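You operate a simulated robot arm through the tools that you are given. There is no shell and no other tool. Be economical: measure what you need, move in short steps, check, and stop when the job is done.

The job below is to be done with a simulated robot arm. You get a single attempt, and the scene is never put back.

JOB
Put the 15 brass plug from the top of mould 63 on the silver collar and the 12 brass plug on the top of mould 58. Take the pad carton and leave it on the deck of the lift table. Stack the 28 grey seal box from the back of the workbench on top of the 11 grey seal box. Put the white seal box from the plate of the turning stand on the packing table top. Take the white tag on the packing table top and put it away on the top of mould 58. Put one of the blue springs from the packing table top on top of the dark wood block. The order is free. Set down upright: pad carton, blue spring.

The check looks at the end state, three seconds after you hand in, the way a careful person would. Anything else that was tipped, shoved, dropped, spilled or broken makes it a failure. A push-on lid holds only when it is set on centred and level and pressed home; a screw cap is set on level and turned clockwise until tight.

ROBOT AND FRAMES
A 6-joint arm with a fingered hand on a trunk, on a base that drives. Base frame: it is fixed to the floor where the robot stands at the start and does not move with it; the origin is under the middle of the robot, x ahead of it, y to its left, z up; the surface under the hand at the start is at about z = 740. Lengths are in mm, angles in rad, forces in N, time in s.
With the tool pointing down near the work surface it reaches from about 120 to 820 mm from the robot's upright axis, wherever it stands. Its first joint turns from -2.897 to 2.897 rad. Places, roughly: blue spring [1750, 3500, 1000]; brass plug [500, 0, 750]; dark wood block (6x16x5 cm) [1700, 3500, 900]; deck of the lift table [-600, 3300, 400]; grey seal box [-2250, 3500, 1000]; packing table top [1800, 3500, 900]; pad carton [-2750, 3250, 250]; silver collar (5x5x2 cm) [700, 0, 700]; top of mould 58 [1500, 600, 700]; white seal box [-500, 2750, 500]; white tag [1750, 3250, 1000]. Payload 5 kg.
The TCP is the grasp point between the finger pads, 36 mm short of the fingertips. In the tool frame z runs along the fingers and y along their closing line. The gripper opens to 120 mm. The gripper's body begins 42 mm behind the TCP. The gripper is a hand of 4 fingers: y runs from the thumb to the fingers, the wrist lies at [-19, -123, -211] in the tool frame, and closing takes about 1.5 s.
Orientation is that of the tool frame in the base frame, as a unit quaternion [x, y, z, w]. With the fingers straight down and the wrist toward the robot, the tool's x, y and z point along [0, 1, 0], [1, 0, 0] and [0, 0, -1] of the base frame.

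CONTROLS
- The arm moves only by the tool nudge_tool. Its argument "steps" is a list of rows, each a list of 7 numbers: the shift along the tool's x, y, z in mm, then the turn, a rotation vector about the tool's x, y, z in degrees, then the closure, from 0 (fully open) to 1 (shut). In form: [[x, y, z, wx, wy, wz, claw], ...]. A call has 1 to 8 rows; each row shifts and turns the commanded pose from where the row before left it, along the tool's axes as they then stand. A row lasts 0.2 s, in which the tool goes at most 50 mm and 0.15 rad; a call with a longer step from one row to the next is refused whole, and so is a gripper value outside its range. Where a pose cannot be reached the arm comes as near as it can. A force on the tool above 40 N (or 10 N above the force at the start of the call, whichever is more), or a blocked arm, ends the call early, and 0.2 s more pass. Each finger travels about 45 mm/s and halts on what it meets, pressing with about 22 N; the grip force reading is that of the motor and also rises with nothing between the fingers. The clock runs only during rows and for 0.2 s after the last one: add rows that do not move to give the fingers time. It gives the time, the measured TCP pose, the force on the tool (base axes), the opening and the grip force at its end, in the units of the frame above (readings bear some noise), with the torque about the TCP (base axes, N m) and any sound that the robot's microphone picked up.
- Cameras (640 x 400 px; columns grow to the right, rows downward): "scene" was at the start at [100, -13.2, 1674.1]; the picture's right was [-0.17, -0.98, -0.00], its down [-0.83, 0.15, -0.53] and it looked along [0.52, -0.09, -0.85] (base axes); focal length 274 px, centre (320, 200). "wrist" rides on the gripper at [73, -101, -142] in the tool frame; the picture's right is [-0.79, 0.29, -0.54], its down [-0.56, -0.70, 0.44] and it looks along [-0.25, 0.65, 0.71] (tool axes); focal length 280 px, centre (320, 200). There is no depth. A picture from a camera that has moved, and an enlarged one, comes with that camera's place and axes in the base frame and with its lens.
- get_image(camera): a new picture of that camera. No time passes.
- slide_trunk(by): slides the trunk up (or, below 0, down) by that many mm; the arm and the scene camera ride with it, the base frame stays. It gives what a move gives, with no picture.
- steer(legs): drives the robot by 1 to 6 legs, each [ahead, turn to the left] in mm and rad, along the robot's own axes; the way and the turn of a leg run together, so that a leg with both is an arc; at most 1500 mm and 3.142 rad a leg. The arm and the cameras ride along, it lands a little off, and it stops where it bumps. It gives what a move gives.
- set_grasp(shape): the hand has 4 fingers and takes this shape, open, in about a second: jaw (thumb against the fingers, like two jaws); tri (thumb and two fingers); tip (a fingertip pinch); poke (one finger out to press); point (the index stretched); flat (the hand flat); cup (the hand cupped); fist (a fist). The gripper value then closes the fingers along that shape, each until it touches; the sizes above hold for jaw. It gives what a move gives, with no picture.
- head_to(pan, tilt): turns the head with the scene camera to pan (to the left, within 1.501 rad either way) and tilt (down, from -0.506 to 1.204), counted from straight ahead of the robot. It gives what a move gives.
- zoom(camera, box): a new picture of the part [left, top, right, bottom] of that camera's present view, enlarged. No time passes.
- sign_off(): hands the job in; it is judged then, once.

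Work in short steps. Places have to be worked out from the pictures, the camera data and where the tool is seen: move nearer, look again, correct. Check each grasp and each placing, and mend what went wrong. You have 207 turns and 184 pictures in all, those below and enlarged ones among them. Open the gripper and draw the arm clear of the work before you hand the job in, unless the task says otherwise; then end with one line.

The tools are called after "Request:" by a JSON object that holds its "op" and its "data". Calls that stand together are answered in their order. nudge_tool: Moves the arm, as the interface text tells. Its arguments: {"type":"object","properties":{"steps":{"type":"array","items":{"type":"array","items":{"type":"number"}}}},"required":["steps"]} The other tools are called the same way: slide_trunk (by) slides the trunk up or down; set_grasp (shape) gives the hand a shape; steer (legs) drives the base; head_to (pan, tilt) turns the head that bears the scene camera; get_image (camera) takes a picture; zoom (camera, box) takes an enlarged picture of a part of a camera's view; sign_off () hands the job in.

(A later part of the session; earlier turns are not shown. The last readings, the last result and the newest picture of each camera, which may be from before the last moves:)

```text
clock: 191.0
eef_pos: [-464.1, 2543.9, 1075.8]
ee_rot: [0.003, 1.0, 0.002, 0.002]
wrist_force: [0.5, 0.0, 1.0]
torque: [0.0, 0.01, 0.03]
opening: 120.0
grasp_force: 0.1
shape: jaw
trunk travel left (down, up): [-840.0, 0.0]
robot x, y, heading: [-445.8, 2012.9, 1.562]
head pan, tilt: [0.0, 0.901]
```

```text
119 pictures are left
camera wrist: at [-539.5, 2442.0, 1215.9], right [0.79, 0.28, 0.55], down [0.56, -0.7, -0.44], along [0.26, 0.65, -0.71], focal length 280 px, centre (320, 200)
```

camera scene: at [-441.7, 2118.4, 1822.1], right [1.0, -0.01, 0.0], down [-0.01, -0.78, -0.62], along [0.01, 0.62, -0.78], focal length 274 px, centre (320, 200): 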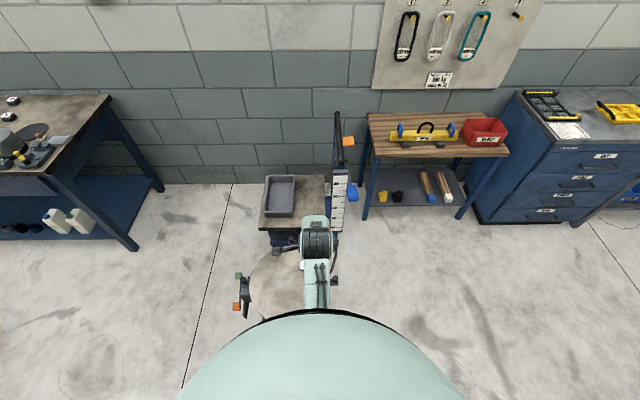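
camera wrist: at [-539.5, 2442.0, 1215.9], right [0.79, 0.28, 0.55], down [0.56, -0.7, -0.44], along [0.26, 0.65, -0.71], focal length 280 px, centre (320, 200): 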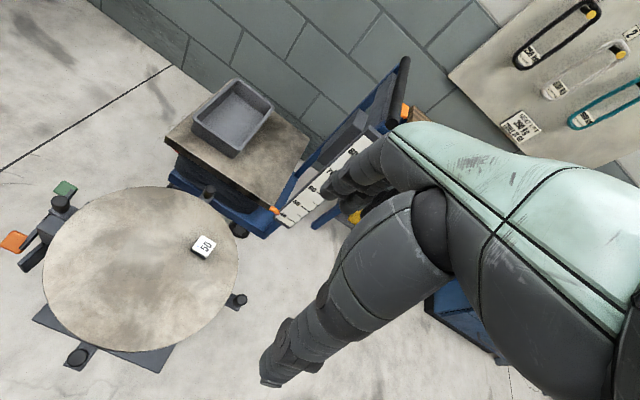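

Box at ≈(-523,2725). I lower the trunk 400 mm, then move over it.

Request:
{"op": "slide_trunk", "data": {"by": -400}}

Request:
{"op": "nudge_tool", "data": {"steps": [[20, 45, 0, 0, 0, 0, 0], [20, 45, 0, 0, 0, 0, 0], [18, 45, 0, 0, 0, 0, 0], [0, 45, 0, 0, 0, 0, 0], [0, 0, 0, 0, 0, 0, 0]]}}

Request:
{"op": "get_image", "data": {"camera": "wrist"}}

Request:
{"op": "get_image", "data": {"camera": "scene"}}

```text
clock: 194.9
eef_pos: [-464.8, 2543.7, 675.5]
ee_rot: [0.002, 1.0, 0.001, 0.002]
wrist_force: [-1.2, 0.1, -0.4]
torque: [-0.04, 0.01, -0.01]
opening: 119.8
grasp_force: 0.1
shape: jaw
trunk travel left (down, up): [-440.0, 400.0]
robot x, y, heading: [-450.1, 2014.5, 1.56]
head pan, tilt: [0.0, 0.901]
```

```text
clock: 196.1
eef_pos: [-523.1, 2722.9, 676.5]
ee_rot: [0.002, 1.0, 0.002, 0.002]
wrist_force: [-0.2, -0.2, -0.1]
torque: [-0.02, 0.0, 0.03]
opening: 120.1
grasp_force: 0.1
shape: jaw
trunk travel left (down, up): [-440.0, 400.0]
robot x, y, heading: [-446.5, 2015.2, 1.555]
head pan, tilt: [0.0, 0.901]
```

```text
118 pictures are left
camera wrist: at [-597.3, 2621.7, 817.3], right [0.79, 0.28, 0.55], down [0.56, -0.7, -0.44], along [0.26, 0.65, -0.71], focal length 280 px, centre (320, 200)
```

wrist: 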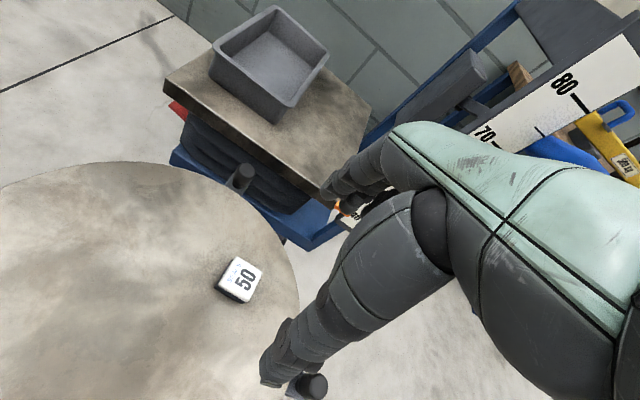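

```text
117 pictures are left
camera scene: at [-442.1, 2117.4, 1422.2], right [1.0, -0.01, 0.0], down [-0.01, -0.78, -0.62], along [0.01, 0.62, -0.78], focal length 274 px, centre (320, 200)
```

scene: 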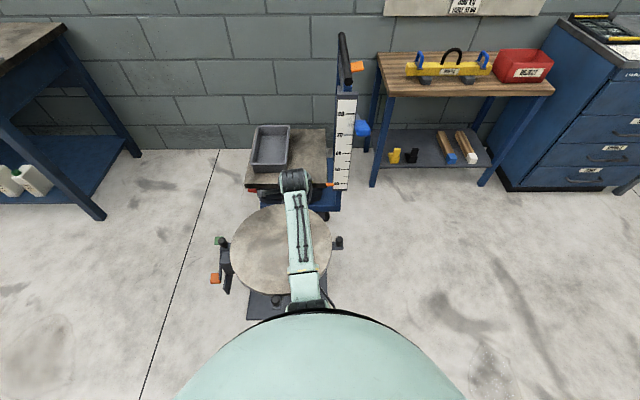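

Triangulation puts the box lower: (-524,2770,≈435). I lower the trunk 130 more and move forward.

Request:
{"op": "slide_trunk", "data": {"by": -130}}

Request:
{"op": "nudge_tool", "data": {"steps": [[0, 40, 0, 0, 0, 0, 0], [0, 0, 0, 0, 0, 0, 0]]}}

Request:
{"op": "get_image", "data": {"camera": "wrist"}}

```text
clock: 197.7
eef_pos: [-523.6, 2723.8, 546.4]
ee_rot: [0.002, 1.0, 0.001, 0.001]
wrist_force: [0.0, -0.6, 0.4]
torque: [0.01, 0.02, 0.0]
opening: 120.0
grasp_force: 0.0
shape: jaw
trunk travel left (down, up): [-310.0, 530.0]
robot x, y, heading: [-444.5, 2014.5, 1.56]
head pan, tilt: [0.0, 0.901]
```

```text
clock: 198.2
eef_pos: [-522.4, 2762.2, 547.0]
ee_rot: [0.004, 1.0, 0.002, 0.002]
wrist_force: [0.4, -0.9, -0.4]
torque: [0.04, -0.01, -0.02]
opening: 120.1
grasp_force: 0.1
shape: jaw
trunk travel left (down, up): [-310.0, 530.0]
robot x, y, heading: [-445.3, 2013.3, 1.557]
head pan, tilt: [0.0, 0.901]
```

```text
116 pictures are left
camera wrist: at [-596.2, 2661.0, 687.4], right [0.79, 0.28, 0.55], down [0.56, -0.7, -0.44], along [0.26, 0.65, -0.71], focal length 280 px, centre (320, 200)
```

wrist: 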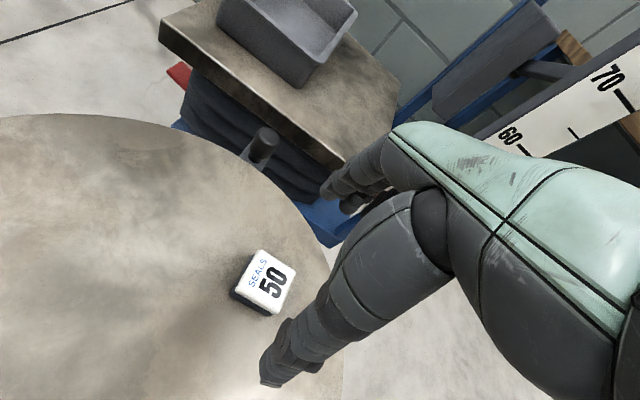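

Box now looks at (-517,2782), top ≈400–410. I lower another 80 mm and look again.

Request:
{"op": "slide_trunk", "data": {"by": -80}}

Request:
{"op": "nudge_tool", "data": {"steps": [[-5, 15, 0, 0, 0, 0, 0], [0, 0, 0, 0, 0, 0, 0]]}}

Request:
{"op": "get_image", "data": {"camera": "wrist"}}

```text
clock: 199.4
eef_pos: [-520.6, 2761.7, 466.3]
ee_rot: [0.002, 1.0, 0.001, 0.001]
wrist_force: [-0.3, -0.7, 0.5]
torque: [0.01, 0.02, -0.02]
opening: 119.9
grasp_force: 0.2
shape: jaw
trunk travel left (down, up): [-230.0, 610.0]
robot x, y, heading: [-444.3, 2010.8, 1.56]
head pan, tilt: [0.0, 0.901]
```

```text
clock: 200.0
eef_pos: [-516.7, 2778.0, 466.7]
ee_rot: [0.003, 1.0, 0.002, 0.002]
wrist_force: [-0.3, 0.3, 0.5]
torque: [-0.02, 0.01, 0.02]
opening: 119.9
grasp_force: 0.0
shape: jaw
trunk travel left (down, up): [-230.0, 610.0]
robot x, y, heading: [-444.0, 2013.0, 1.555]
head pan, tilt: [0.0, 0.901]
```

```text
115 pictures are left
camera wrist: at [-591.8, 2676.2, 607.4], right [0.79, 0.28, 0.55], down [0.56, -0.7, -0.44], along [0.26, 0.65, -0.71], focal length 280 px, centre (320, 200)
```

wrist: 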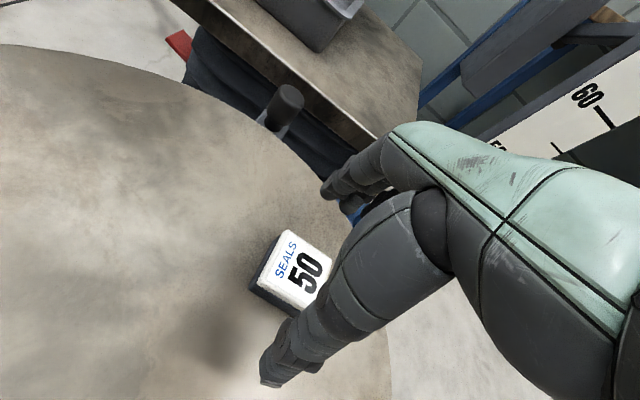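

Box top ≈412 and TCP is above it. I rotate +8° to match its yaw and descend to ≈428.

Request:
{"op": "nudge_tool", "data": {"steps": [[2, -1, 0, 0, 0, 8, 0.2], [0, 0, 20, 0, 0, 0, 0.2], [0, 0, 15, 0, 0, 0, 0.2], [0, 0, 3, 0, 0, 0, 0.2], [0, 0, 0, 0, 0, 0, 0.2]]}}

Request:
{"op": "get_image", "data": {"camera": "wrist"}}

```text
clock: 201.2
eef_pos: [-520.0, 2779.2, 436.7]
ee_rot: [0.074, 0.997, 0.008, 0.0]
wrist_force: [0.5, 6.2, 38.4]
torque: [-1.77, 0.39, -0.08]
opening: 94.9
grasp_force: 0.2
shape: jaw
trunk travel left (down, up): [-230.0, 610.0]
robot x, y, heading: [-443.5, 2013.8, 1.555]
head pan, tilt: [0.0, 0.901]
```

```text
114 pictures are left
camera wrist: at [-606.2, 2686.8, 576.1], right [0.82, 0.16, 0.55], down [0.45, -0.77, -0.45], along [0.35, 0.62, -0.7], focal length 280 px, centre (320, 200)
```

wrist: 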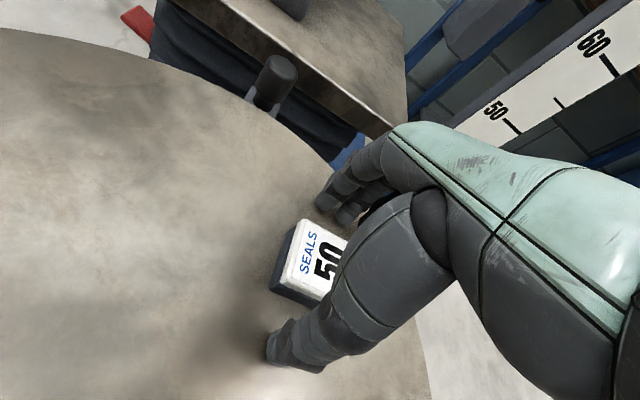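

The thumb tip touches the plate (plate ≈400). I back up 13 mm and check.

Request:
{"op": "nudge_tool", "data": {"steps": [[0, 0, -13, 0, 0, 0, 0.2], [0, 0, 0, 0, 0, 0, 0.2]]}}

Request:
{"op": "get_image", "data": {"camera": "wrist"}}

```text
clock: 201.8
eef_pos: [-518.6, 2774.3, 437.5]
ee_rot: [0.073, 0.997, -0.002, 0.002]
wrist_force: [-0.2, 0.1, -0.7]
torque: [0.0, -0.02, 0.04]
opening: 96.2
grasp_force: 0.1
shape: jaw
trunk travel left (down, up): [-230.0, 610.0]
robot x, y, heading: [-443.4, 2009.9, 1.56]
head pan, tilt: [0.0, 0.901]
```

```text
113 pictures are left
camera wrist: at [-606.3, 2685.4, 579.5], right [0.82, 0.17, 0.55], down [0.45, -0.78, -0.44], along [0.35, 0.61, -0.71], focal length 280 px, centre (320, 200)
```

wrist: 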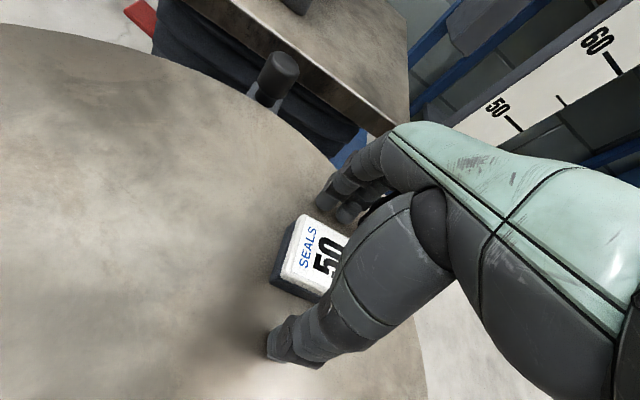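

No contact now; box unmoved. I close the hand.

Request:
{"op": "nudge_tool", "data": {"steps": [[2, 0, 0, 0, 0, 0, 0.4], [0, 0, 0, 0, 0, 0, 0.6], [0, 0, 0, 0, 0, 0, 0.8], [0, 0, 0, 0, 0, 0, 1], [0, 0, 0, 0, 0, 0, 1], [0, 0, 0, 0, 0, 0, 1]]}}

Request:
{"op": "get_image", "data": {"camera": "wrist"}}

```text
clock: 203.2
eef_pos: [-521.6, 2777.1, 441.3]
ee_rot: [0.073, 0.997, 0.002, 0.002]
wrist_force: [-0.1, -0.9, -0.3]
torque: [0.0, -0.02, 0.01]
opening: 43.5
grasp_force: 21.5
shape: jaw
trunk travel left (down, up): [-230.0, 610.0]
robot x, y, heading: [-441.8, 2014.2, 1.555]
head pan, tilt: [0.0, 0.901]
```

```text
112 pictures are left
camera wrist: at [-608.4, 2686.7, 582.3], right [0.82, 0.17, 0.55], down [0.45, -0.77, -0.44], along [0.35, 0.61, -0.71], focal length 280 px, centre (320, 200)
```

wrist: 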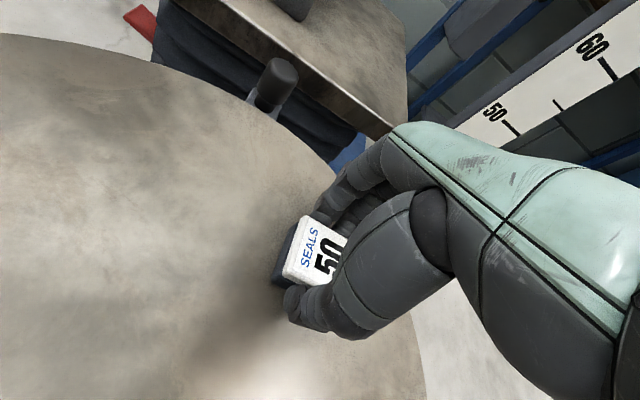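

Gripped at 43.5 mm. I lift and raise the trunk.

Request:
{"op": "nudge_tool", "data": {"steps": [[0, 0, -20, 0, 0, 0, 1], [0, 0, -40, 0, 0, 0, 1], [0, -40, 0, 0, 0, 0, 1], [0, -45, 0, 0, 0, 0, 1], [0, -45, 0, 0, 0, 0, 1], [0, -45, 0, 0, 0, 0, 1], [0, -40, 0, 0, 0, 0, 1]]}}

Request:
{"op": "slide_trunk", "data": {"by": 610}}

Request:
{"op": "get_image", "data": {"camera": "wrist"}}

Request:
{"op": "get_image", "data": {"camera": "scene"}}

```text
clock: 204.8
eef_pos: [-551.3, 2564.0, 500.8]
ee_rot: [0.073, 0.997, 0.002, 0.002]
wrist_force: [-0.7, 0.2, -0.3]
torque: [-0.03, -0.02, -0.02]
opening: 43.5
grasp_force: 21.9
shape: jaw
trunk travel left (down, up): [-230.0, 610.0]
robot x, y, heading: [-447.4, 2017.8, 1.562]
head pan, tilt: [0.0, 0.901]
```

```text
refused: 610 is not a number from -400 to 400
```

```text
111 pictures are left
camera wrist: at [-639.3, 2472.7, 642.6], right [0.82, 0.17, 0.55], down [0.45, -0.77, -0.44], along [0.35, 0.61, -0.71], focal length 280 px, centre (320, 200)
```

wrist: 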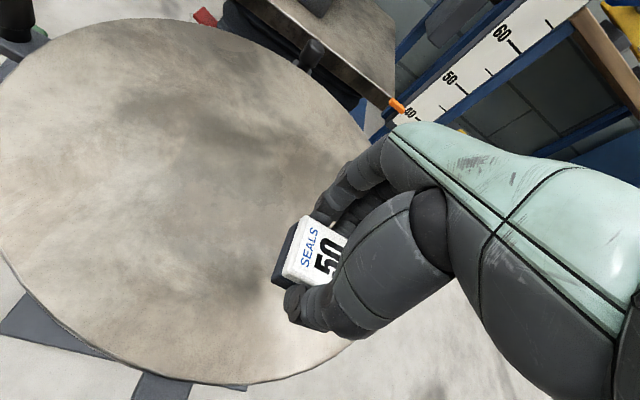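

```text
110 pictures are left
camera scene: at [-441.9, 2117.8, 1212.2], right [1.0, -0.01, 0.0], down [-0.01, -0.78, -0.62], along [0.01, 0.62, -0.78], focal length 274 px, centre (320, 200)
```

scene: 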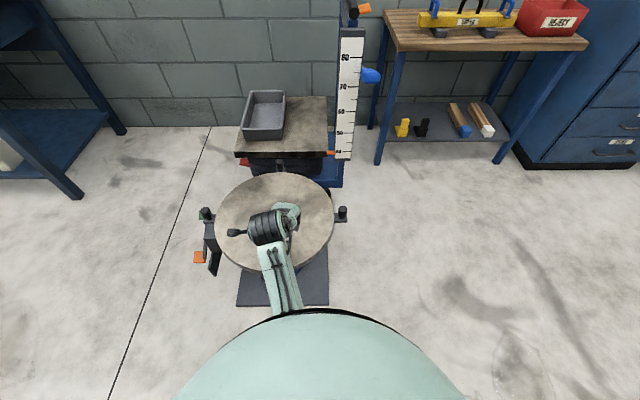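

Box held. I raise the trunk fully and drive back to the packing table.

Request:
{"op": "slide_trunk", "data": {"by": 400}}

Request:
{"op": "slide_trunk", "data": {"by": 210}}

Request:
{"op": "steer", "data": {"legs": [[0, -1.312], [1200, 0], [1168, 0], [0, 1.32], [145, 0]]}}

Request:
{"op": "head_to", "data": {"pan": 0, "tilt": 0.6}}

Request:
{"op": "get_image", "data": {"camera": "scene"}}

Request:
{"op": "get_image", "data": {"camera": "wrist"}}

```text
clock: 208.7
eef_pos: [-551.8, 2563.7, 901.4]
ee_rot: [0.073, 0.997, 0.002, 0.002]
wrist_force: [-0.3, -0.2, 0.3]
torque: [-0.02, -0.01, -0.02]
opening: 43.4
grasp_force: 21.9
shape: jaw
trunk travel left (down, up): [-630.0, 210.0]
robot x, y, heading: [-443.8, 2014.7, 1.563]
head pan, tilt: [0.0, 0.901]
```

```text
clock: 210.9
eef_pos: [-551.7, 2562.9, 1111.0]
ee_rot: [0.072, 0.997, 0.003, 0.002]
wrist_force: [0.6, -0.3, -0.9]
torque: [0.05, 0.0, 0.03]
opening: 43.5
grasp_force: 22.3
shape: jaw
trunk travel left (down, up): [-840.0, 0.0]
robot x, y, heading: [-443.9, 2013.9, 1.558]
head pan, tilt: [0.0, 0.901]
```

```text
clock: 232.4
eef_pos: [1721.0, 3285.4, 1112.2]
ee_rot: [0.061, 0.998, 0.002, 0.002]
wrist_force: [-0.1, -0.3, -0.5]
torque: [0.0, 0.0, 0.0]
opening: 43.1
grasp_force: 22.3
shape: jaw
trunk travel left (down, up): [-840.0, 0.0]
robot x, y, heading: [1840.0, 2739.1, 1.583]
head pan, tilt: [0.0, 0.901]
```

```text
clock: 233.2
eef_pos: [1721.4, 3288.0, 1110.5]
ee_rot: [0.062, 0.998, 0.002, 0.003]
wrist_force: [1.0, 0.2, -1.0]
torque: [-0.02, -0.01, 0.02]
opening: 43.0
grasp_force: 21.8
shape: jaw
trunk travel left (down, up): [-840.0, 0.0]
robot x, y, heading: [1840.4, 2740.8, 1.58]
head pan, tilt: [0.0, 0.6]
```

```text
109 pictures are left
camera scene: at [1841.2, 2857.5, 1846.7], right [1.0, 0.01, 0.0], down [0.01, -0.57, -0.82], along [-0.01, 0.82, -0.57], focal length 274 px, centre (320, 200)
```

scene: 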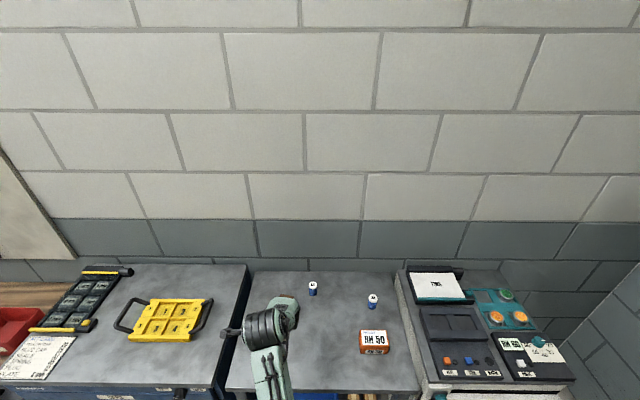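

```text
108 pictures are left
camera wrist: at [1635.7, 3194.6, 1251.7], right [0.82, 0.19, 0.55], down [0.47, -0.76, -0.44], along [0.33, 0.62, -0.71], focal length 280 px, centre (320, 200)
```

wrist: 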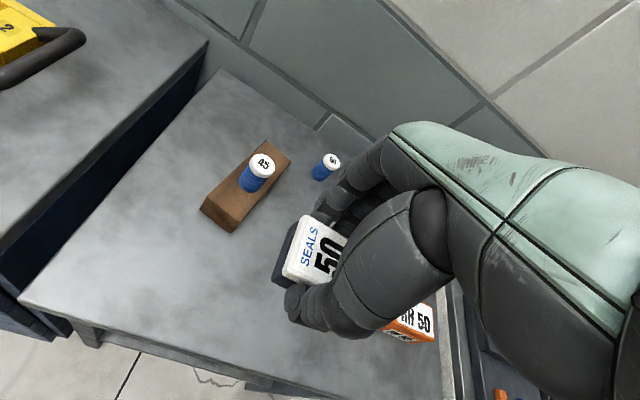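

I move over the free spot (1835,3345) and lower to about 930.

Request:
{"op": "nudge_tool", "data": {"steps": [[-35, 24, 0, 0, 0, 0, 1], [-35, 24, 0, 0, 0, 0, 1], [-36, 24, 0, 0, 0, 0, 1], [0, 0, 50, 0, 0, 0, 1], [0, 0, 50, 0, 0, 0, 1], [0, 0, 50, 0, 0, 0, 1], [0, 0, 30, 0, 0, 0, 1]]}}

Request:
{"op": "get_image", "data": {"camera": "wrist"}}

```text
clock: 234.8
eef_pos: [1833.9, 3345.2, 931.2]
ee_rot: [0.061, 0.998, 0.002, 0.001]
wrist_force: [0.6, 0.2, 0.1]
torque: [0.02, -0.03, 0.0]
opening: 43.0
grasp_force: 22.2
shape: jaw
trunk travel left (down, up): [-840.0, 0.0]
robot x, y, heading: [1839.5, 2739.9, 1.587]
head pan, tilt: [0.0, 0.6]
```

```text
107 pictures are left
camera wrist: at [1749.5, 3252.8, 1072.4], right [0.82, 0.19, 0.55], down [0.47, -0.76, -0.44], along [0.33, 0.62, -0.71], focal length 280 px, centre (320, 200)
```

wrist: 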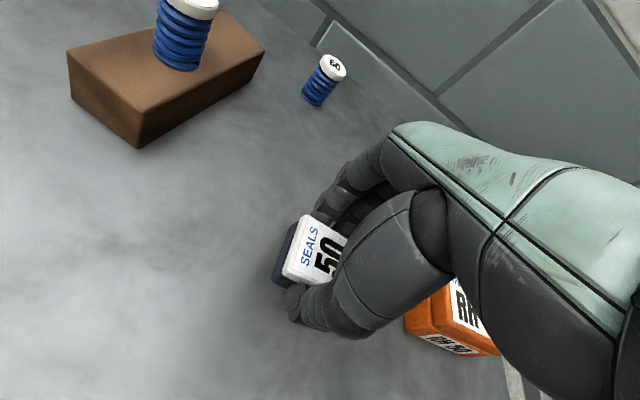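

Request:
{"op": "nudge_tool", "data": {"steps": [[0, 0, 10, 0, 0, 0, 1], [0, 0, 7, 0, 0, 0, 1], [0, 0, 3, 0, 0, 0, 1], [0, 0, 0, 0, 0, 0, 1]]}}

Request:
{"op": "nudge_tool", "data": {"steps": [[0, 0, 2, 0, 0, 0, 1], [0, 0, 2, 0, 0, 0, 1], [0, 0, 0, 0, 0, 0, 1]]}}

Request:
{"op": "nudge_tool", "data": {"steps": [[0, 0, 2, 0, 0, 0, 1], [0, 0, 0, 0, 0, 0, 1]]}}

```text
clock: 235.8
eef_pos: [1835.0, 3346.1, 912.1]
ee_rot: [0.061, 0.998, 0.002, 0.001]
wrist_force: [0.9, 0.4, 0.6]
torque: [-0.01, -0.02, 0.02]
opening: 43.1
grasp_force: 22.3
shape: jaw
trunk travel left (down, up): [-840.0, 0.0]
robot x, y, heading: [1838.0, 2743.1, 1.586]
head pan, tilt: [0.0, 0.6]
```

```text
clock: 236.6
eef_pos: [1834.9, 3345.7, 906.5]
ee_rot: [0.061, 0.998, 0.001, 0.002]
wrist_force: [-0.1, -0.4, -0.3]
torque: [0.04, 0.03, -0.01]
opening: 43.2
grasp_force: 22.2
shape: jaw
trunk travel left (down, up): [-840.0, 0.0]
robot x, y, heading: [1837.9, 2737.9, 1.584]
head pan, tilt: [0.0, 0.6]
```

```text
clock: 237.2
eef_pos: [1835.3, 3345.7, 904.8]
ee_rot: [0.062, 0.998, 0.0, 0.002]
wrist_force: [-0.6, 0.5, -0.8]
torque: [-0.01, 0.03, 0.01]
opening: 43.2
grasp_force: 21.7
shape: jaw
trunk travel left (down, up): [-840.0, 0.0]
robot x, y, heading: [1842.2, 2740.7, 1.583]
head pan, tilt: [0.0, 0.6]
```

Request:
{"op": "nudge_tool", "data": {"steps": [[0, 0, 1.5, 0, 0, 0, 1], [0, 0, 1.5, 0, 0, 0, 1], [0, 0, 0, 0, 0, 0, 1]]}}

Request:
{"op": "nudge_tool", "data": {"steps": [[0, 0, 1.5, 0, 0, 0, 1], [0, 0, 1, 0, 0, 0, 1], [0, 0, 0, 0, 0, 0, 1]]}}

```text
clock: 238.0
eef_pos: [1837.0, 3345.3, 902.2]
ee_rot: [0.06, 0.998, 0.002, 0.001]
wrist_force: [0.8, 0.1, -0.7]
torque: [0.01, 0.01, -0.01]
opening: 43.1
grasp_force: 22.0
shape: jaw
trunk travel left (down, up): [-840.0, 0.0]
robot x, y, heading: [1841.9, 2738.6, 1.58]
head pan, tilt: [0.0, 0.6]
```

```text
clock: 238.8
eef_pos: [1836.4, 3345.1, 901.6]
ee_rot: [0.061, 0.998, 0.002, 0.001]
wrist_force: [0.9, -0.7, 4.0]
torque: [0.04, -0.02, 0.03]
opening: 43.3
grasp_force: 22.3
shape: jaw
trunk travel left (down, up): [-840.0, 0.0]
robot x, y, heading: [1836.4, 2737.2, 1.584]
head pan, tilt: [0.0, 0.6]
```

Contact. I press 1 mm more, then release and rise.

Request:
{"op": "nudge_tool", "data": {"steps": [[0, 0, 0.5, 0, 0, 0, 1], [0, 0, 0, 0, 0, 0, 0.85], [0, 0, 0, 0, 0, 0, 0.6], [0, 0, 0, 0, 0, 0, 0.35], [0, 0, 0, 0, 0, 0, 0.35], [0, 0, -20, 0, 0, 0, 0.35], [0, 0, -50, 0, 0, 0, 0.3], [0, 0, -50, 0, 0, 0, 0]]}}

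Request:
{"op": "get_image", "data": {"camera": "wrist"}}

```text
clock: 240.6
eef_pos: [1835.4, 3344.7, 1017.7]
ee_rot: [0.061, 0.998, 0.0, 0.002]
wrist_force: [0.0, 0.2, -0.2]
torque: [0.01, 0.02, -0.02]
opening: 117.9
grasp_force: 0.0
shape: jaw
trunk travel left (down, up): [-840.0, 0.0]
robot x, y, heading: [1840.5, 2740.6, 1.583]
head pan, tilt: [0.0, 0.6]
```

```text
106 pictures are left
camera wrist: at [1749.5, 3252.6, 1159.1], right [0.82, 0.19, 0.55], down [0.47, -0.76, -0.44], along [0.33, 0.62, -0.71], focal length 280 px, centre (320, 200)
```

wrist: 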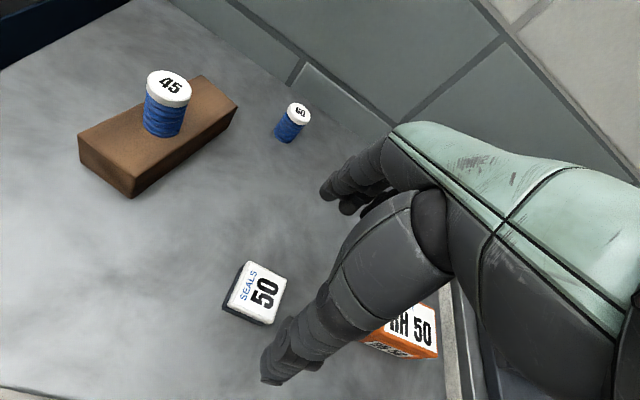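

White box placed. I raise/retract, back off, and drive to the workbench at (-2250,3500).

Request:
{"op": "nudge_tool", "data": {"steps": [[0, 0, -45, 0, 0, 0, 0], [0, 0, -45, 0, 0, 0, 0], [0, -40, 0, 0, 0, -7, 0], [0, -45, 0, 0, 0, 0, 0], [0, 0, 0, 0, 0, 0, 0]]}}

Request:
{"op": "steer", "data": {"legs": [[-850, 0], [0, 1.558], [1500, 0], [1500, 0], [950, 0], [0, -1.571]]}}

Request:
{"op": "head_to", "data": {"pan": 0, "tilt": 0.5}}

Request:
{"op": "get_image", "data": {"camera": "scene"}}

```text
clock: 241.8
eef_pos: [1831.2, 3261.1, 1108.3]
ee_rot: [0.0, 1.0, 0.001, 0.002]
wrist_force: [0.9, 0.1, -0.3]
torque: [-0.01, -0.01, -0.03]
opening: 119.9
grasp_force: 0.0
shape: jaw
trunk travel left (down, up): [-840.0, 0.0]
robot x, y, heading: [1838.3, 2735.4, 1.584]
head pan, tilt: [0.0, 0.6]
```

```text
clock: 276.3
eef_pos: [-2122.2, 2396.3, 1108.9]
ee_rot: [-0.008, 1.0, 0.002, 0.001]
wrist_force: [0.1, 0.3, 0.4]
torque: [0.05, 0.05, -0.03]
opening: 119.6
grasp_force: 0.1
shape: jaw
trunk travel left (down, up): [-840.0, 0.0]
robot x, y, heading: [-2103.1, 1874.8, 1.597]
head pan, tilt: [0.0, 0.6]
```

```text
clock: 277.0
eef_pos: [-2123.3, 2396.0, 1109.7]
ee_rot: [-0.007, 1.0, 0.001, 0.002]
wrist_force: [0.3, 0.0, 0.1]
torque: [0.03, 0.02, 0.0]
opening: 119.9
grasp_force: 0.0
shape: jaw
trunk travel left (down, up): [-840.0, 0.0]
robot x, y, heading: [-2105.6, 1876.6, 1.594]
head pan, tilt: [0.0, 0.499]
```

```text
105 pictures are left
camera scene: at [-2106.8, 1996.6, 1855.9], right [1.0, 0.02, 0.0], down [0.01, -0.48, -0.88], along [-0.02, 0.88, -0.48], focal length 274 px, centre (320, 200)
```

scene: 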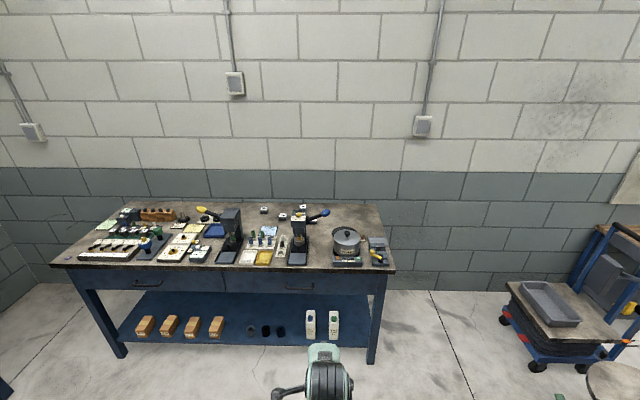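

Request:
{"op": "zoom", "data": {"camera": "scene", "box": [220, 190, 400, 290]}}

Request:
{"op": "zoom", "data": {"camera": "scene", "box": [50, 260, 290, 400]}}

```text
3.56 times, centred on (310, 240) of scene
camera zoom: at [-2106.8, 1996.6, 1855.9], right [1.0, 0.02, 0.0], down [0.01, -0.48, -0.88], along [-0.02, 0.88, -0.48], focal length 975 px, centre (356, 58)
```

zoom: 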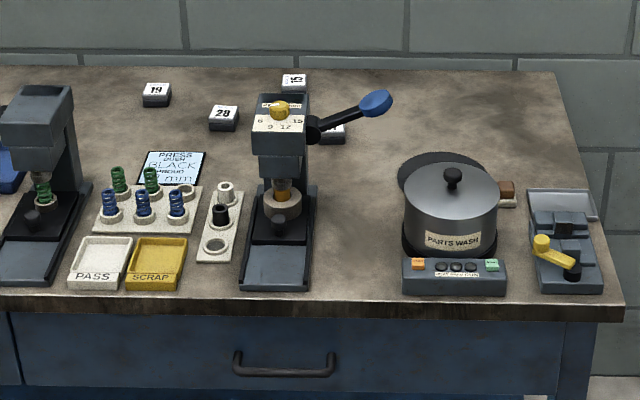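

```text
2.67 times, centred on (170, 330) of scene
camera zoom: at [-2106.8, 1996.6, 1855.9], right [1.0, 0.02, 0.0], down [0.01, -0.48, -0.88], along [-0.02, 0.88, -0.48], focal length 732 px, centre (720, -147)
```

zoom: 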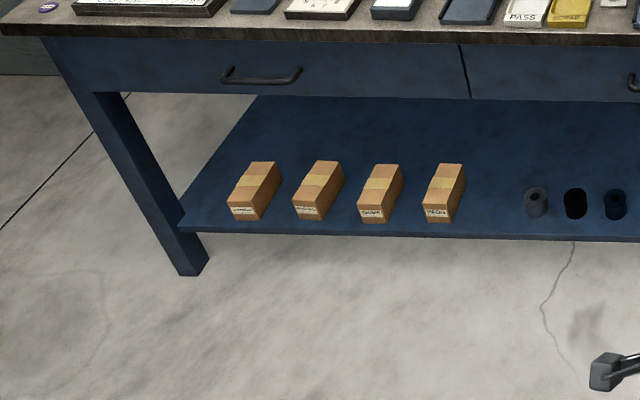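

Request:
{"op": "zoom", "data": {"camera": "scene", "box": [125, 305, 235, 355]}}

Request:
{"op": "zoom", "data": {"camera": "scene", "box": [250, 195, 340, 245]}}

```text
5.82 times, centred on (180, 330) of scene
camera zoom: at [-2106.8, 1996.6, 1855.9], right [1.0, 0.02, 0.0], down [0.01, -0.48, -0.88], along [-0.02, 0.88, -0.48], focal length 1596 px, centre (1134, -556)
```

zoom: 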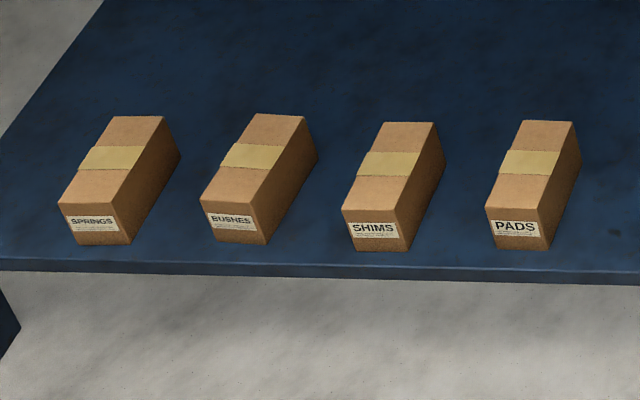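

```text
7.11 times, centred on (295, 220) of scene
camera zoom: at [-2106.8, 1996.6, 1855.9], right [1.0, 0.02, 0.0], down [0.01, -0.48, -0.88], along [-0.02, 0.88, -0.48], focal length 1951 px, centre (498, 58)
```

zoom: 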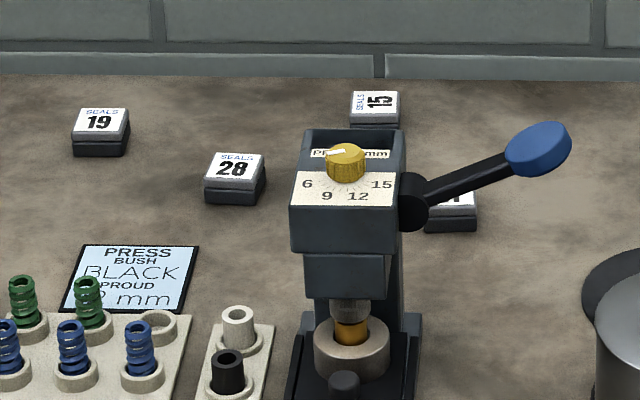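

The pad carton is the rightmost ("PADS"). The 28 box is at ≈(-2380,3490) and the other (11) is behind the press handle at ≈(-2185,3470). I drive closer.

Request:
{"op": "steer", "data": {"legs": [[0, 0.214], [720, 0], [0, -0.237]]}}

Request:
{"op": "head_to", "data": {"pan": 0, "tilt": 0.7}}

Request:
{"op": "get_image", "data": {"camera": "scene"}}

Request:
{"op": "get_image", "data": {"camera": "wrist"}}

```text
clock: 283.1
eef_pos: [-2283.5, 3090.4, 1109.1]
ee_rot: [0.005, 1.0, 0.001, 0.001]
wrist_force: [-0.4, 0.1, -0.6]
torque: [0.0, -0.02, 0.0]
opening: 119.7
grasp_force: 0.1
shape: jaw
trunk travel left (down, up): [-840.0, 0.0]
robot x, y, heading: [-2278.2, 2573.9, 1.574]
head pan, tilt: [0.0, 0.499]
```

```text
clock: 283.8
eef_pos: [-2281.6, 3091.4, 1109.3]
ee_rot: [0.004, 1.0, 0.001, 0.001]
wrist_force: [0.4, 0.9, 0.7]
torque: [0.0, -0.01, -0.02]
opening: 120.3
grasp_force: 0.0
shape: jaw
trunk travel left (down, up): [-840.0, 0.0]
robot x, y, heading: [-2276.7, 2570.0, 1.576]
head pan, tilt: [0.0, 0.7]
```

```text
100 pictures are left
camera scene: at [-2274.4, 2683.7, 1838.3], right [1.0, 0.0, 0.0], down [0.0, -0.64, -0.77], along [0.0, 0.77, -0.64], focal length 274 px, centre (320, 200)
```

scene: 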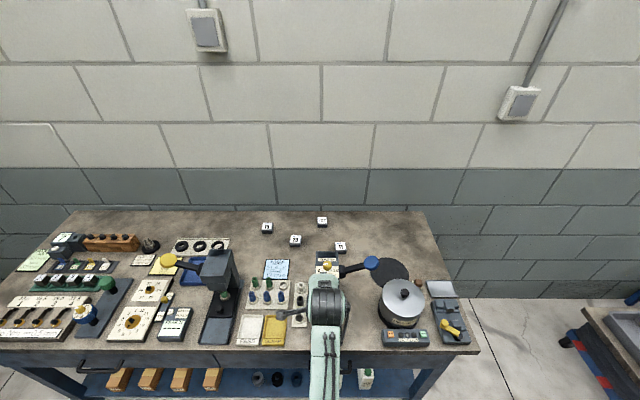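

```text
99 pictures are left
camera wrist: at [-2356.7, 2988.8, 1250.1], right [0.79, 0.28, 0.55], down [0.56, -0.7, -0.44], along [0.26, 0.65, -0.71], focal length 280 px, centre (320, 200)
```

wrist: 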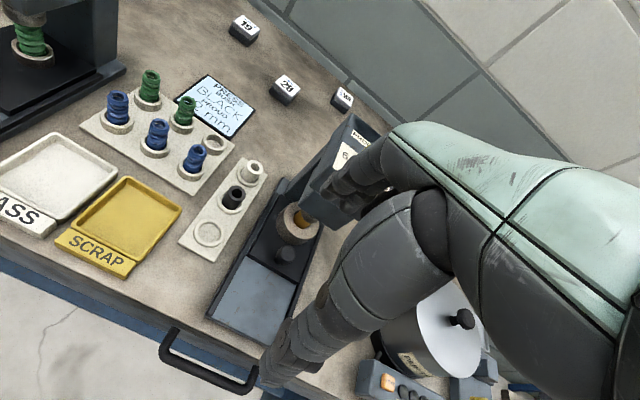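

Request:
{"op": "zoom", "data": {"camera": "scene", "box": [240, 200, 440, 340]}}

```text
2.86 times, centred on (340, 270) of scene
camera zoom: at [-2274.4, 2683.7, 1838.3], right [1.0, 0.0, 0.0], down [0.0, -0.64, -0.77], along [0.0, 0.77, -0.64], focal length 784 px, centre (263, 0)
```

zoom: 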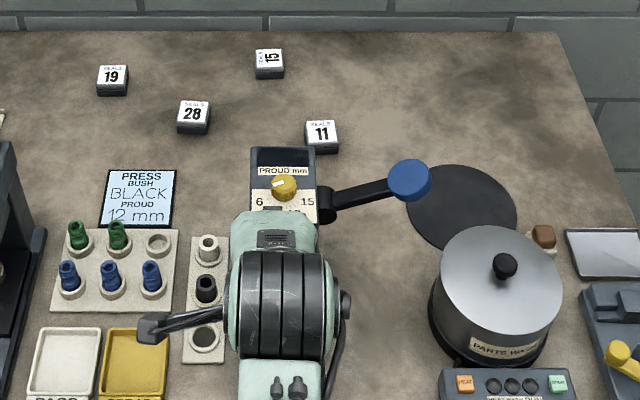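

Positions: 28 at ≈(-2386,3512), 11 at ≈(-2187,3473), tops ≈910; the press (to z≈1090) sits between at y≤3300 with its knob at z≈1100. I move the hand left of the press, and edge forward.

Request:
{"op": "nudge_tool", "data": {"steps": [[35, 0, 0, 0, 0, 0, 0], [35, 0, 0, 0, 0, 0, 0], [35, 0, 0, 0, 0, 0, 0], [0, 0, 0, 0, 0, 0, 0]]}}

Request:
{"op": "steer", "data": {"legs": [[165, 0]]}}

Request:
{"op": "get_image", "data": {"camera": "wrist"}}

Request:
{"op": "get_image", "data": {"camera": "scene"}}

```text
clock: 284.8
eef_pos: [-2386.7, 3091.8, 1109.2]
ee_rot: [0.004, 1.0, 0.002, 0.001]
wrist_force: [-0.1, -1.1, 0.3]
torque: [-0.01, 0.02, 0.03]
opening: 119.7
grasp_force: 0.1
shape: jaw
trunk travel left (down, up): [-840.0, 0.0]
robot x, y, heading: [-2276.3, 2570.9, 1.572]
head pan, tilt: [0.0, 0.7]
```

```text
clock: 286.4
eef_pos: [-2387.4, 3256.6, 1107.8]
ee_rot: [0.004, 1.0, 0.002, 0.001]
wrist_force: [0.2, 0.7, -0.3]
torque: [0.03, 0.01, -0.01]
opening: 119.8
grasp_force: 0.1
shape: jaw
trunk travel left (down, up): [-840.0, 0.0]
robot x, y, heading: [-2276.1, 2734.7, 1.571]
head pan, tilt: [0.0, 0.7]
```

```text
97 pictures are left
camera wrist: at [-2461.9, 3154.7, 1249.9], right [0.79, 0.28, 0.55], down [0.56, -0.7, -0.44], along [0.26, 0.65, -0.71], focal length 280 px, centre (320, 200)
```

wrist: 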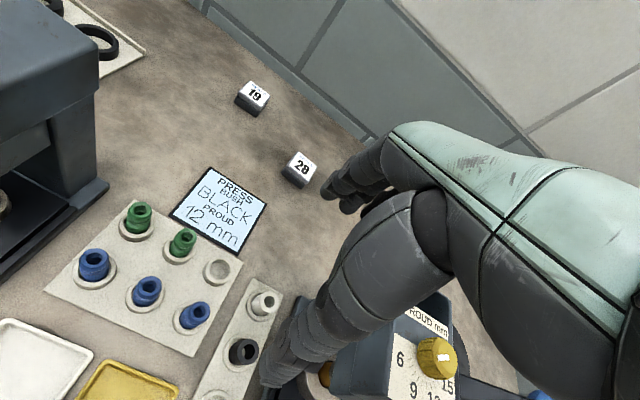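

```text
96 pictures are left
camera scene: at [-2275.3, 2847.5, 1838.4], right [1.0, 0.0, 0.0], down [0.0, -0.64, -0.77], along [0.0, 0.77, -0.64], focal length 274 px, centre (320, 200)
```

scene: 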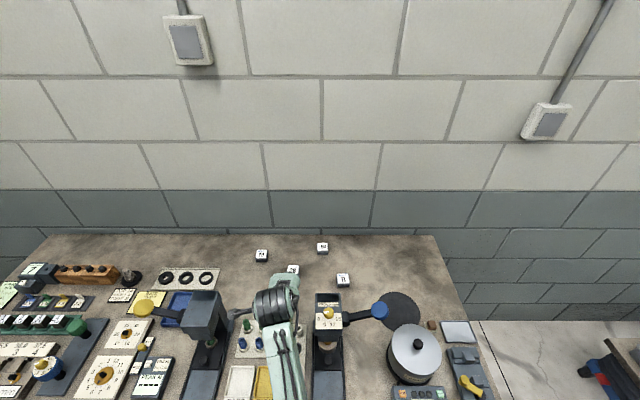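

28 at ≈(-2391,3511). I extend above it.

Request:
{"op": "nudge_tool", "data": {"steps": [[0, 45, 0, 0, 0, 0, 0], [0, 45, 0, 0, 0, 0, 0], [0, 45, 0, 0, 0, 0, 0], [0, 45, 0, 0, 0, 0, 0], [3, 45, 10, 0, 0, 0, 0], [0, 20, 30, 0, 0, 0, 0], [0, 0, 30, 0, 0, 0, 0], [0, 0, 0, 0, 0, 0, 0]]}}

Request:
{"op": "get_image", "data": {"camera": "wrist"}}

Request:
{"op": "get_image", "data": {"camera": "scene"}}

```text
clock: 288.2
eef_pos: [-2387.4, 3503.3, 1038.8]
ee_rot: [0.004, 1.0, 0.002, 0.001]
wrist_force: [0.5, 0.9, -0.4]
torque: [-0.03, 0.03, -0.01]
opening: 120.0
grasp_force: 0.0
shape: jaw
trunk travel left (down, up): [-840.0, 0.0]
robot x, y, heading: [-2279.6, 2733.3, 1.58]
head pan, tilt: [0.0, 0.7]
```

```text
95 pictures are left
camera wrist: at [-2462.5, 3402.0, 1180.1], right [0.79, 0.28, 0.55], down [0.56, -0.7, -0.44], along [0.26, 0.65, -0.71], focal length 280 px, centre (320, 200)
```

wrist: 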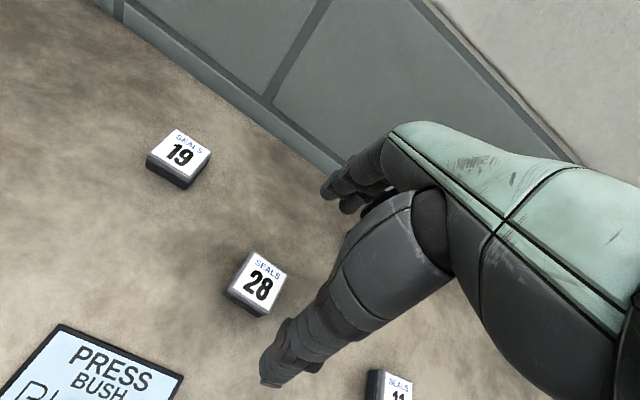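

```text
94 pictures are left
camera scene: at [-2275.4, 2849.8, 1838.2], right [1.0, 0.0, 0.0], down [0.0, -0.64, -0.76], along [0.0, 0.76, -0.64], focal length 274 px, centre (320, 200)
```

scene: 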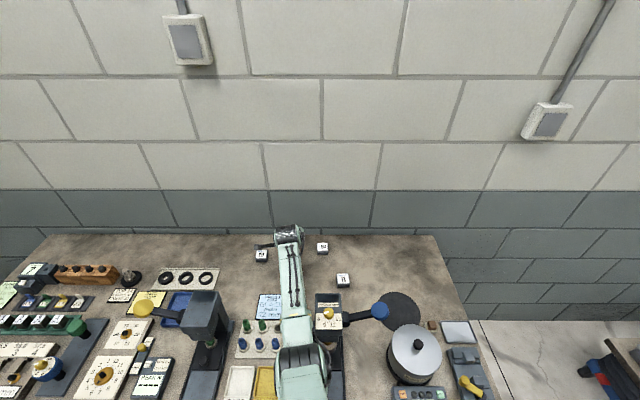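

28's centre is (-2391,3514), top ≈906. I centre and descend to ≈930.

Request:
{"op": "nudge_tool", "data": {"steps": [[4, 10, 30, 0, 0, 3, 0.2], [0, 0, 40, 0, 0, 0, 0.2], [0, 0, 28, 0, 0, 0, 0.2], [0, 0, 8, 0, 0, 0, 0.2], [0, 0, 0, 0, 0, 0, 0.2]]}}

Request:
{"op": "get_image", "data": {"camera": "wrist"}}

```text
clock: 289.4
eef_pos: [-2390.8, 3514.4, 932.8]
ee_rot: [0.031, 1.0, 0.002, 0.002]
wrist_force: [0.1, -0.1, -0.4]
torque: [-0.02, -0.04, 0.01]
opening: 96.2
grasp_force: 0.0
shape: jaw
trunk travel left (down, up): [-840.0, 0.0]
robot x, y, heading: [-2280.5, 2732.8, 1.575]
head pan, tilt: [0.0, 0.7]
```

```text
93 pictures are left
camera wrist: at [-2470.7, 3415.5, 1073.6], right [0.8, 0.24, 0.55], down [0.52, -0.73, -0.44], along [0.29, 0.64, -0.71], focal length 280 px, centre (320, 200)
```

wrist: 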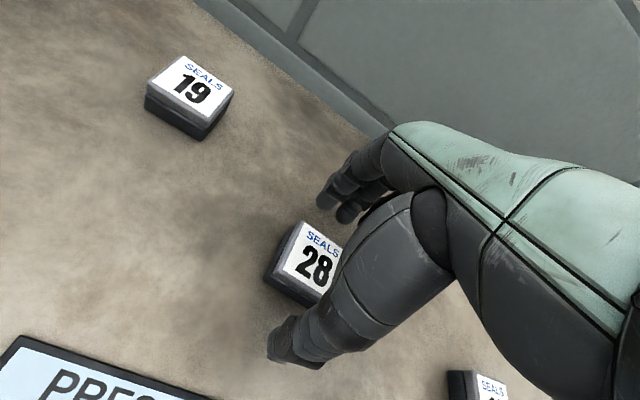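

Geometry matches the earlier successful grasp. I lower 3 mm and close.

Request:
{"op": "nudge_tool", "data": {"steps": [[0, 0, 2, 0, 0, 0, 0.2], [0, 0, 1, 0, 0, 0, 0.4], [0, 0, 0, 0, 0, 0, 0.6], [0, 0, 0, 0, 0, 0, 0.8], [0, 0, 0, 0, 0, 0, 1], [0, 0, 0, 0, 0, 0, 1], [0, 0, 0, 0, 0, 0, 1]]}}

Request:
{"op": "get_image", "data": {"camera": "wrist"}}

```text
clock: 291.0
eef_pos: [-2390.9, 3513.3, 929.4]
ee_rot: [0.03, 1.0, 0.002, 0.003]
wrist_force: [0.3, -0.6, -0.2]
torque: [-0.02, 0.0, -0.01]
opening: 43.2
grasp_force: 22.3
shape: jaw
trunk travel left (down, up): [-840.0, 0.0]
robot x, y, heading: [-2278.0, 2736.0, 1.573]
head pan, tilt: [0.0, 0.7]
```

```text
92 pictures are left
camera wrist: at [-2470.9, 3415.7, 1070.7], right [0.8, 0.24, 0.55], down [0.52, -0.73, -0.44], along [0.29, 0.64, -0.71], focal length 280 px, centre (320, 200)
```

wrist: 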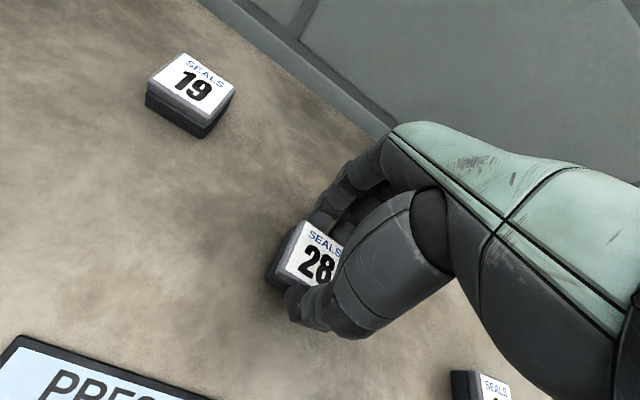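

Gripped. I lift and carry it above box 11 at ≈(-2187,3473), staying high.

Request:
{"op": "nudge_tool", "data": {"steps": [[0, 0, -45, 0, 0, 0, 1], [0, 0, -45, 0, 0, 0, 1], [-42, -6, 0, 0, 0, 0, 1], [-42, -6, 0, 0, 0, 0, 1], [-42, -6, 0, 0, 0, 0, 1], [-40, -6, 0, 0, 0, 0, 1], [-40, -4, 0, 0, 0, 0, 1], [0, 0, 0, 0, 0, 0, 1]]}}

Request:
{"op": "get_image", "data": {"camera": "wrist"}}

Request:
{"op": "get_image", "data": {"camera": "scene"}}

```text
clock: 292.8
eef_pos: [-2187.4, 3473.0, 1021.9]
ee_rot: [0.03, 1.0, 0.002, 0.003]
wrist_force: [-0.2, 0.4, -0.3]
torque: [-0.03, -0.01, 0.01]
opening: 42.8
grasp_force: 21.8
shape: jaw
trunk travel left (down, up): [-840.0, 0.0]
robot x, y, heading: [-2276.9, 2734.4, 1.571]
head pan, tilt: [0.0, 0.7]
```

```text
91 pictures are left
camera wrist: at [-2267.7, 3374.4, 1162.3], right [0.8, 0.24, 0.55], down [0.52, -0.73, -0.44], along [0.29, 0.64, -0.71], focal length 280 px, centre (320, 200)
```

wrist: 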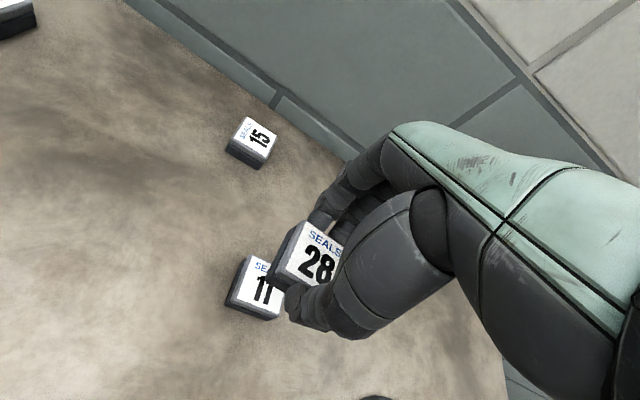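

```text
90 pictures are left
camera scene: at [-2276.4, 2849.9, 1838.2], right [1.0, 0.0, 0.0], down [0.0, -0.64, -0.76], along [0.0, 0.76, -0.64], focal length 274 px, centre (320, 200)
```

scene: 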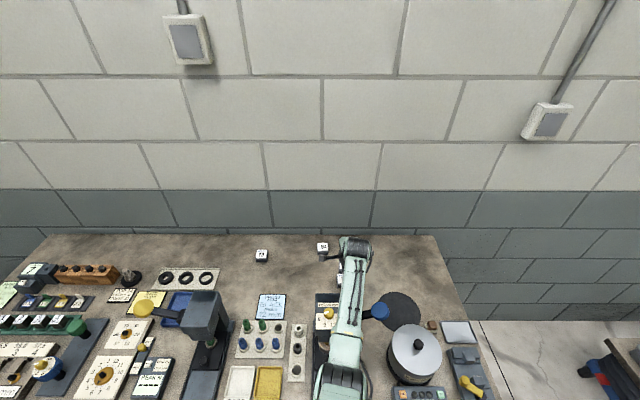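

Request:
{"op": "zoom", "data": {"camera": "wrist", "box": [200, 200, 360, 340]}}

```text
2.86 times, centred on (280, 270) of wrist
camera zoom: at [-2267.7, 3374.4, 1162.3], right [0.8, 0.24, 0.55], down [0.52, -0.73, -0.44], along [0.29, 0.64, -0.71], focal length 801 px, centre (434, 0)
```

zoom: 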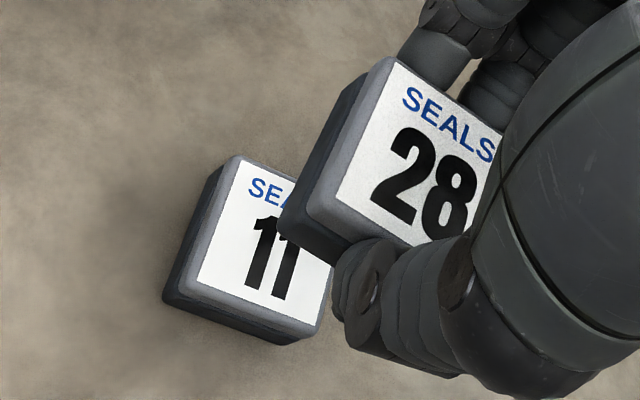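

Box 11 is beneath; I rotate −5.5° to match its yaw, shift slightly, and lower to 970.

Request:
{"op": "nudge_tool", "data": {"steps": [[2, 1, 0, 0, 0, -5.5, 1], [0, 0, 30, 0, 0, 0, 1], [0, 0, 22, 0, 0, 0, 1], [0, 0, 0, 0, 0, 0, 1]]}}

Request:
{"op": "zoom", "data": {"camera": "wrist", "box": [200, 200, 360, 340]}}

```text
clock: 293.8
eef_pos: [-2189.4, 3472.9, 969.1]
ee_rot: [-0.017, 1.0, 0.002, 0.002]
wrist_force: [0.8, 0.6, -0.2]
torque: [-0.03, 0.0, 0.01]
opening: 42.9
grasp_force: 22.3
shape: jaw
trunk travel left (down, up): [-840.0, 0.0]
robot x, y, heading: [-2273.5, 2731.4, 1.577]
head pan, tilt: [0.0, 0.7]
```

```text
2.86 times, centred on (280, 270) of wrist
camera zoom: at [-2259.4, 3368.8, 1109.6], right [0.78, 0.31, 0.55], down [0.59, -0.68, -0.44], along [0.23, 0.66, -0.71], focal length 801 px, centre (434, 0)
```

zoom: 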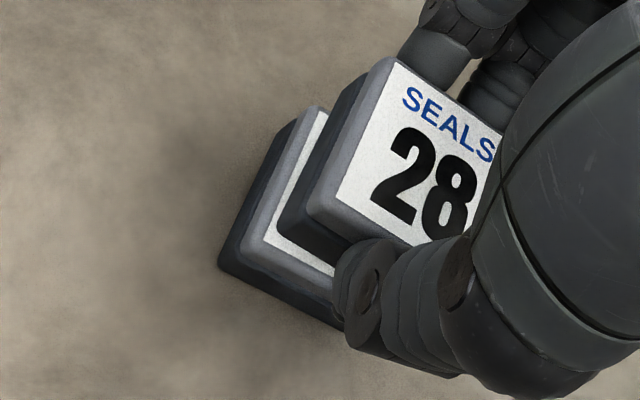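

Edges are parallel and aligned; gap ≈14 mm. I descend carefully.

Request:
{"op": "nudge_tool", "data": {"steps": [[0, 0, 7, 0, 0, 0, 1], [0, 0, 4, 0, 0, 0, 1], [0, 0, 0, 0, 0, 0, 1]]}}

Request:
{"op": "zoom", "data": {"camera": "wrist", "box": [200, 200, 360, 340]}}

```text
clock: 294.6
eef_pos: [-2189.2, 3473.6, 956.6]
ee_rot: [-0.017, 1.0, 0.001, 0.002]
wrist_force: [0.3, -0.4, 0.2]
torque: [-0.01, -0.04, 0.0]
opening: 42.7
grasp_force: 22.9
shape: jaw
trunk travel left (down, up): [-840.0, 0.0]
robot x, y, heading: [-2278.7, 2735.7, 1.572]
head pan, tilt: [0.0, 0.7]
```

```text
2.86 times, centred on (280, 270) of wrist
camera zoom: at [-2259.7, 3369.1, 1098.6], right [0.78, 0.31, 0.55], down [0.59, -0.68, -0.44], along [0.23, 0.66, -0.71], focal length 801 px, centre (434, 0)
```

zoom: 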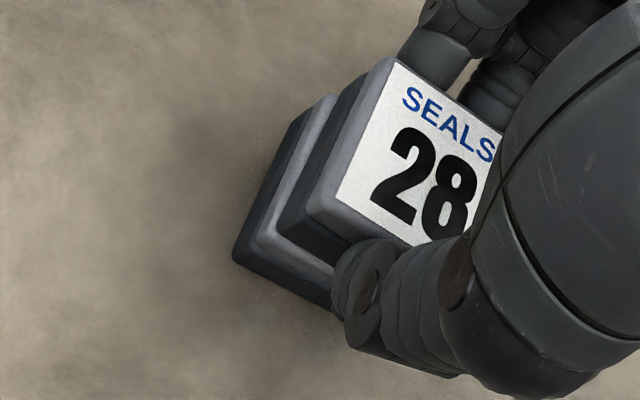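

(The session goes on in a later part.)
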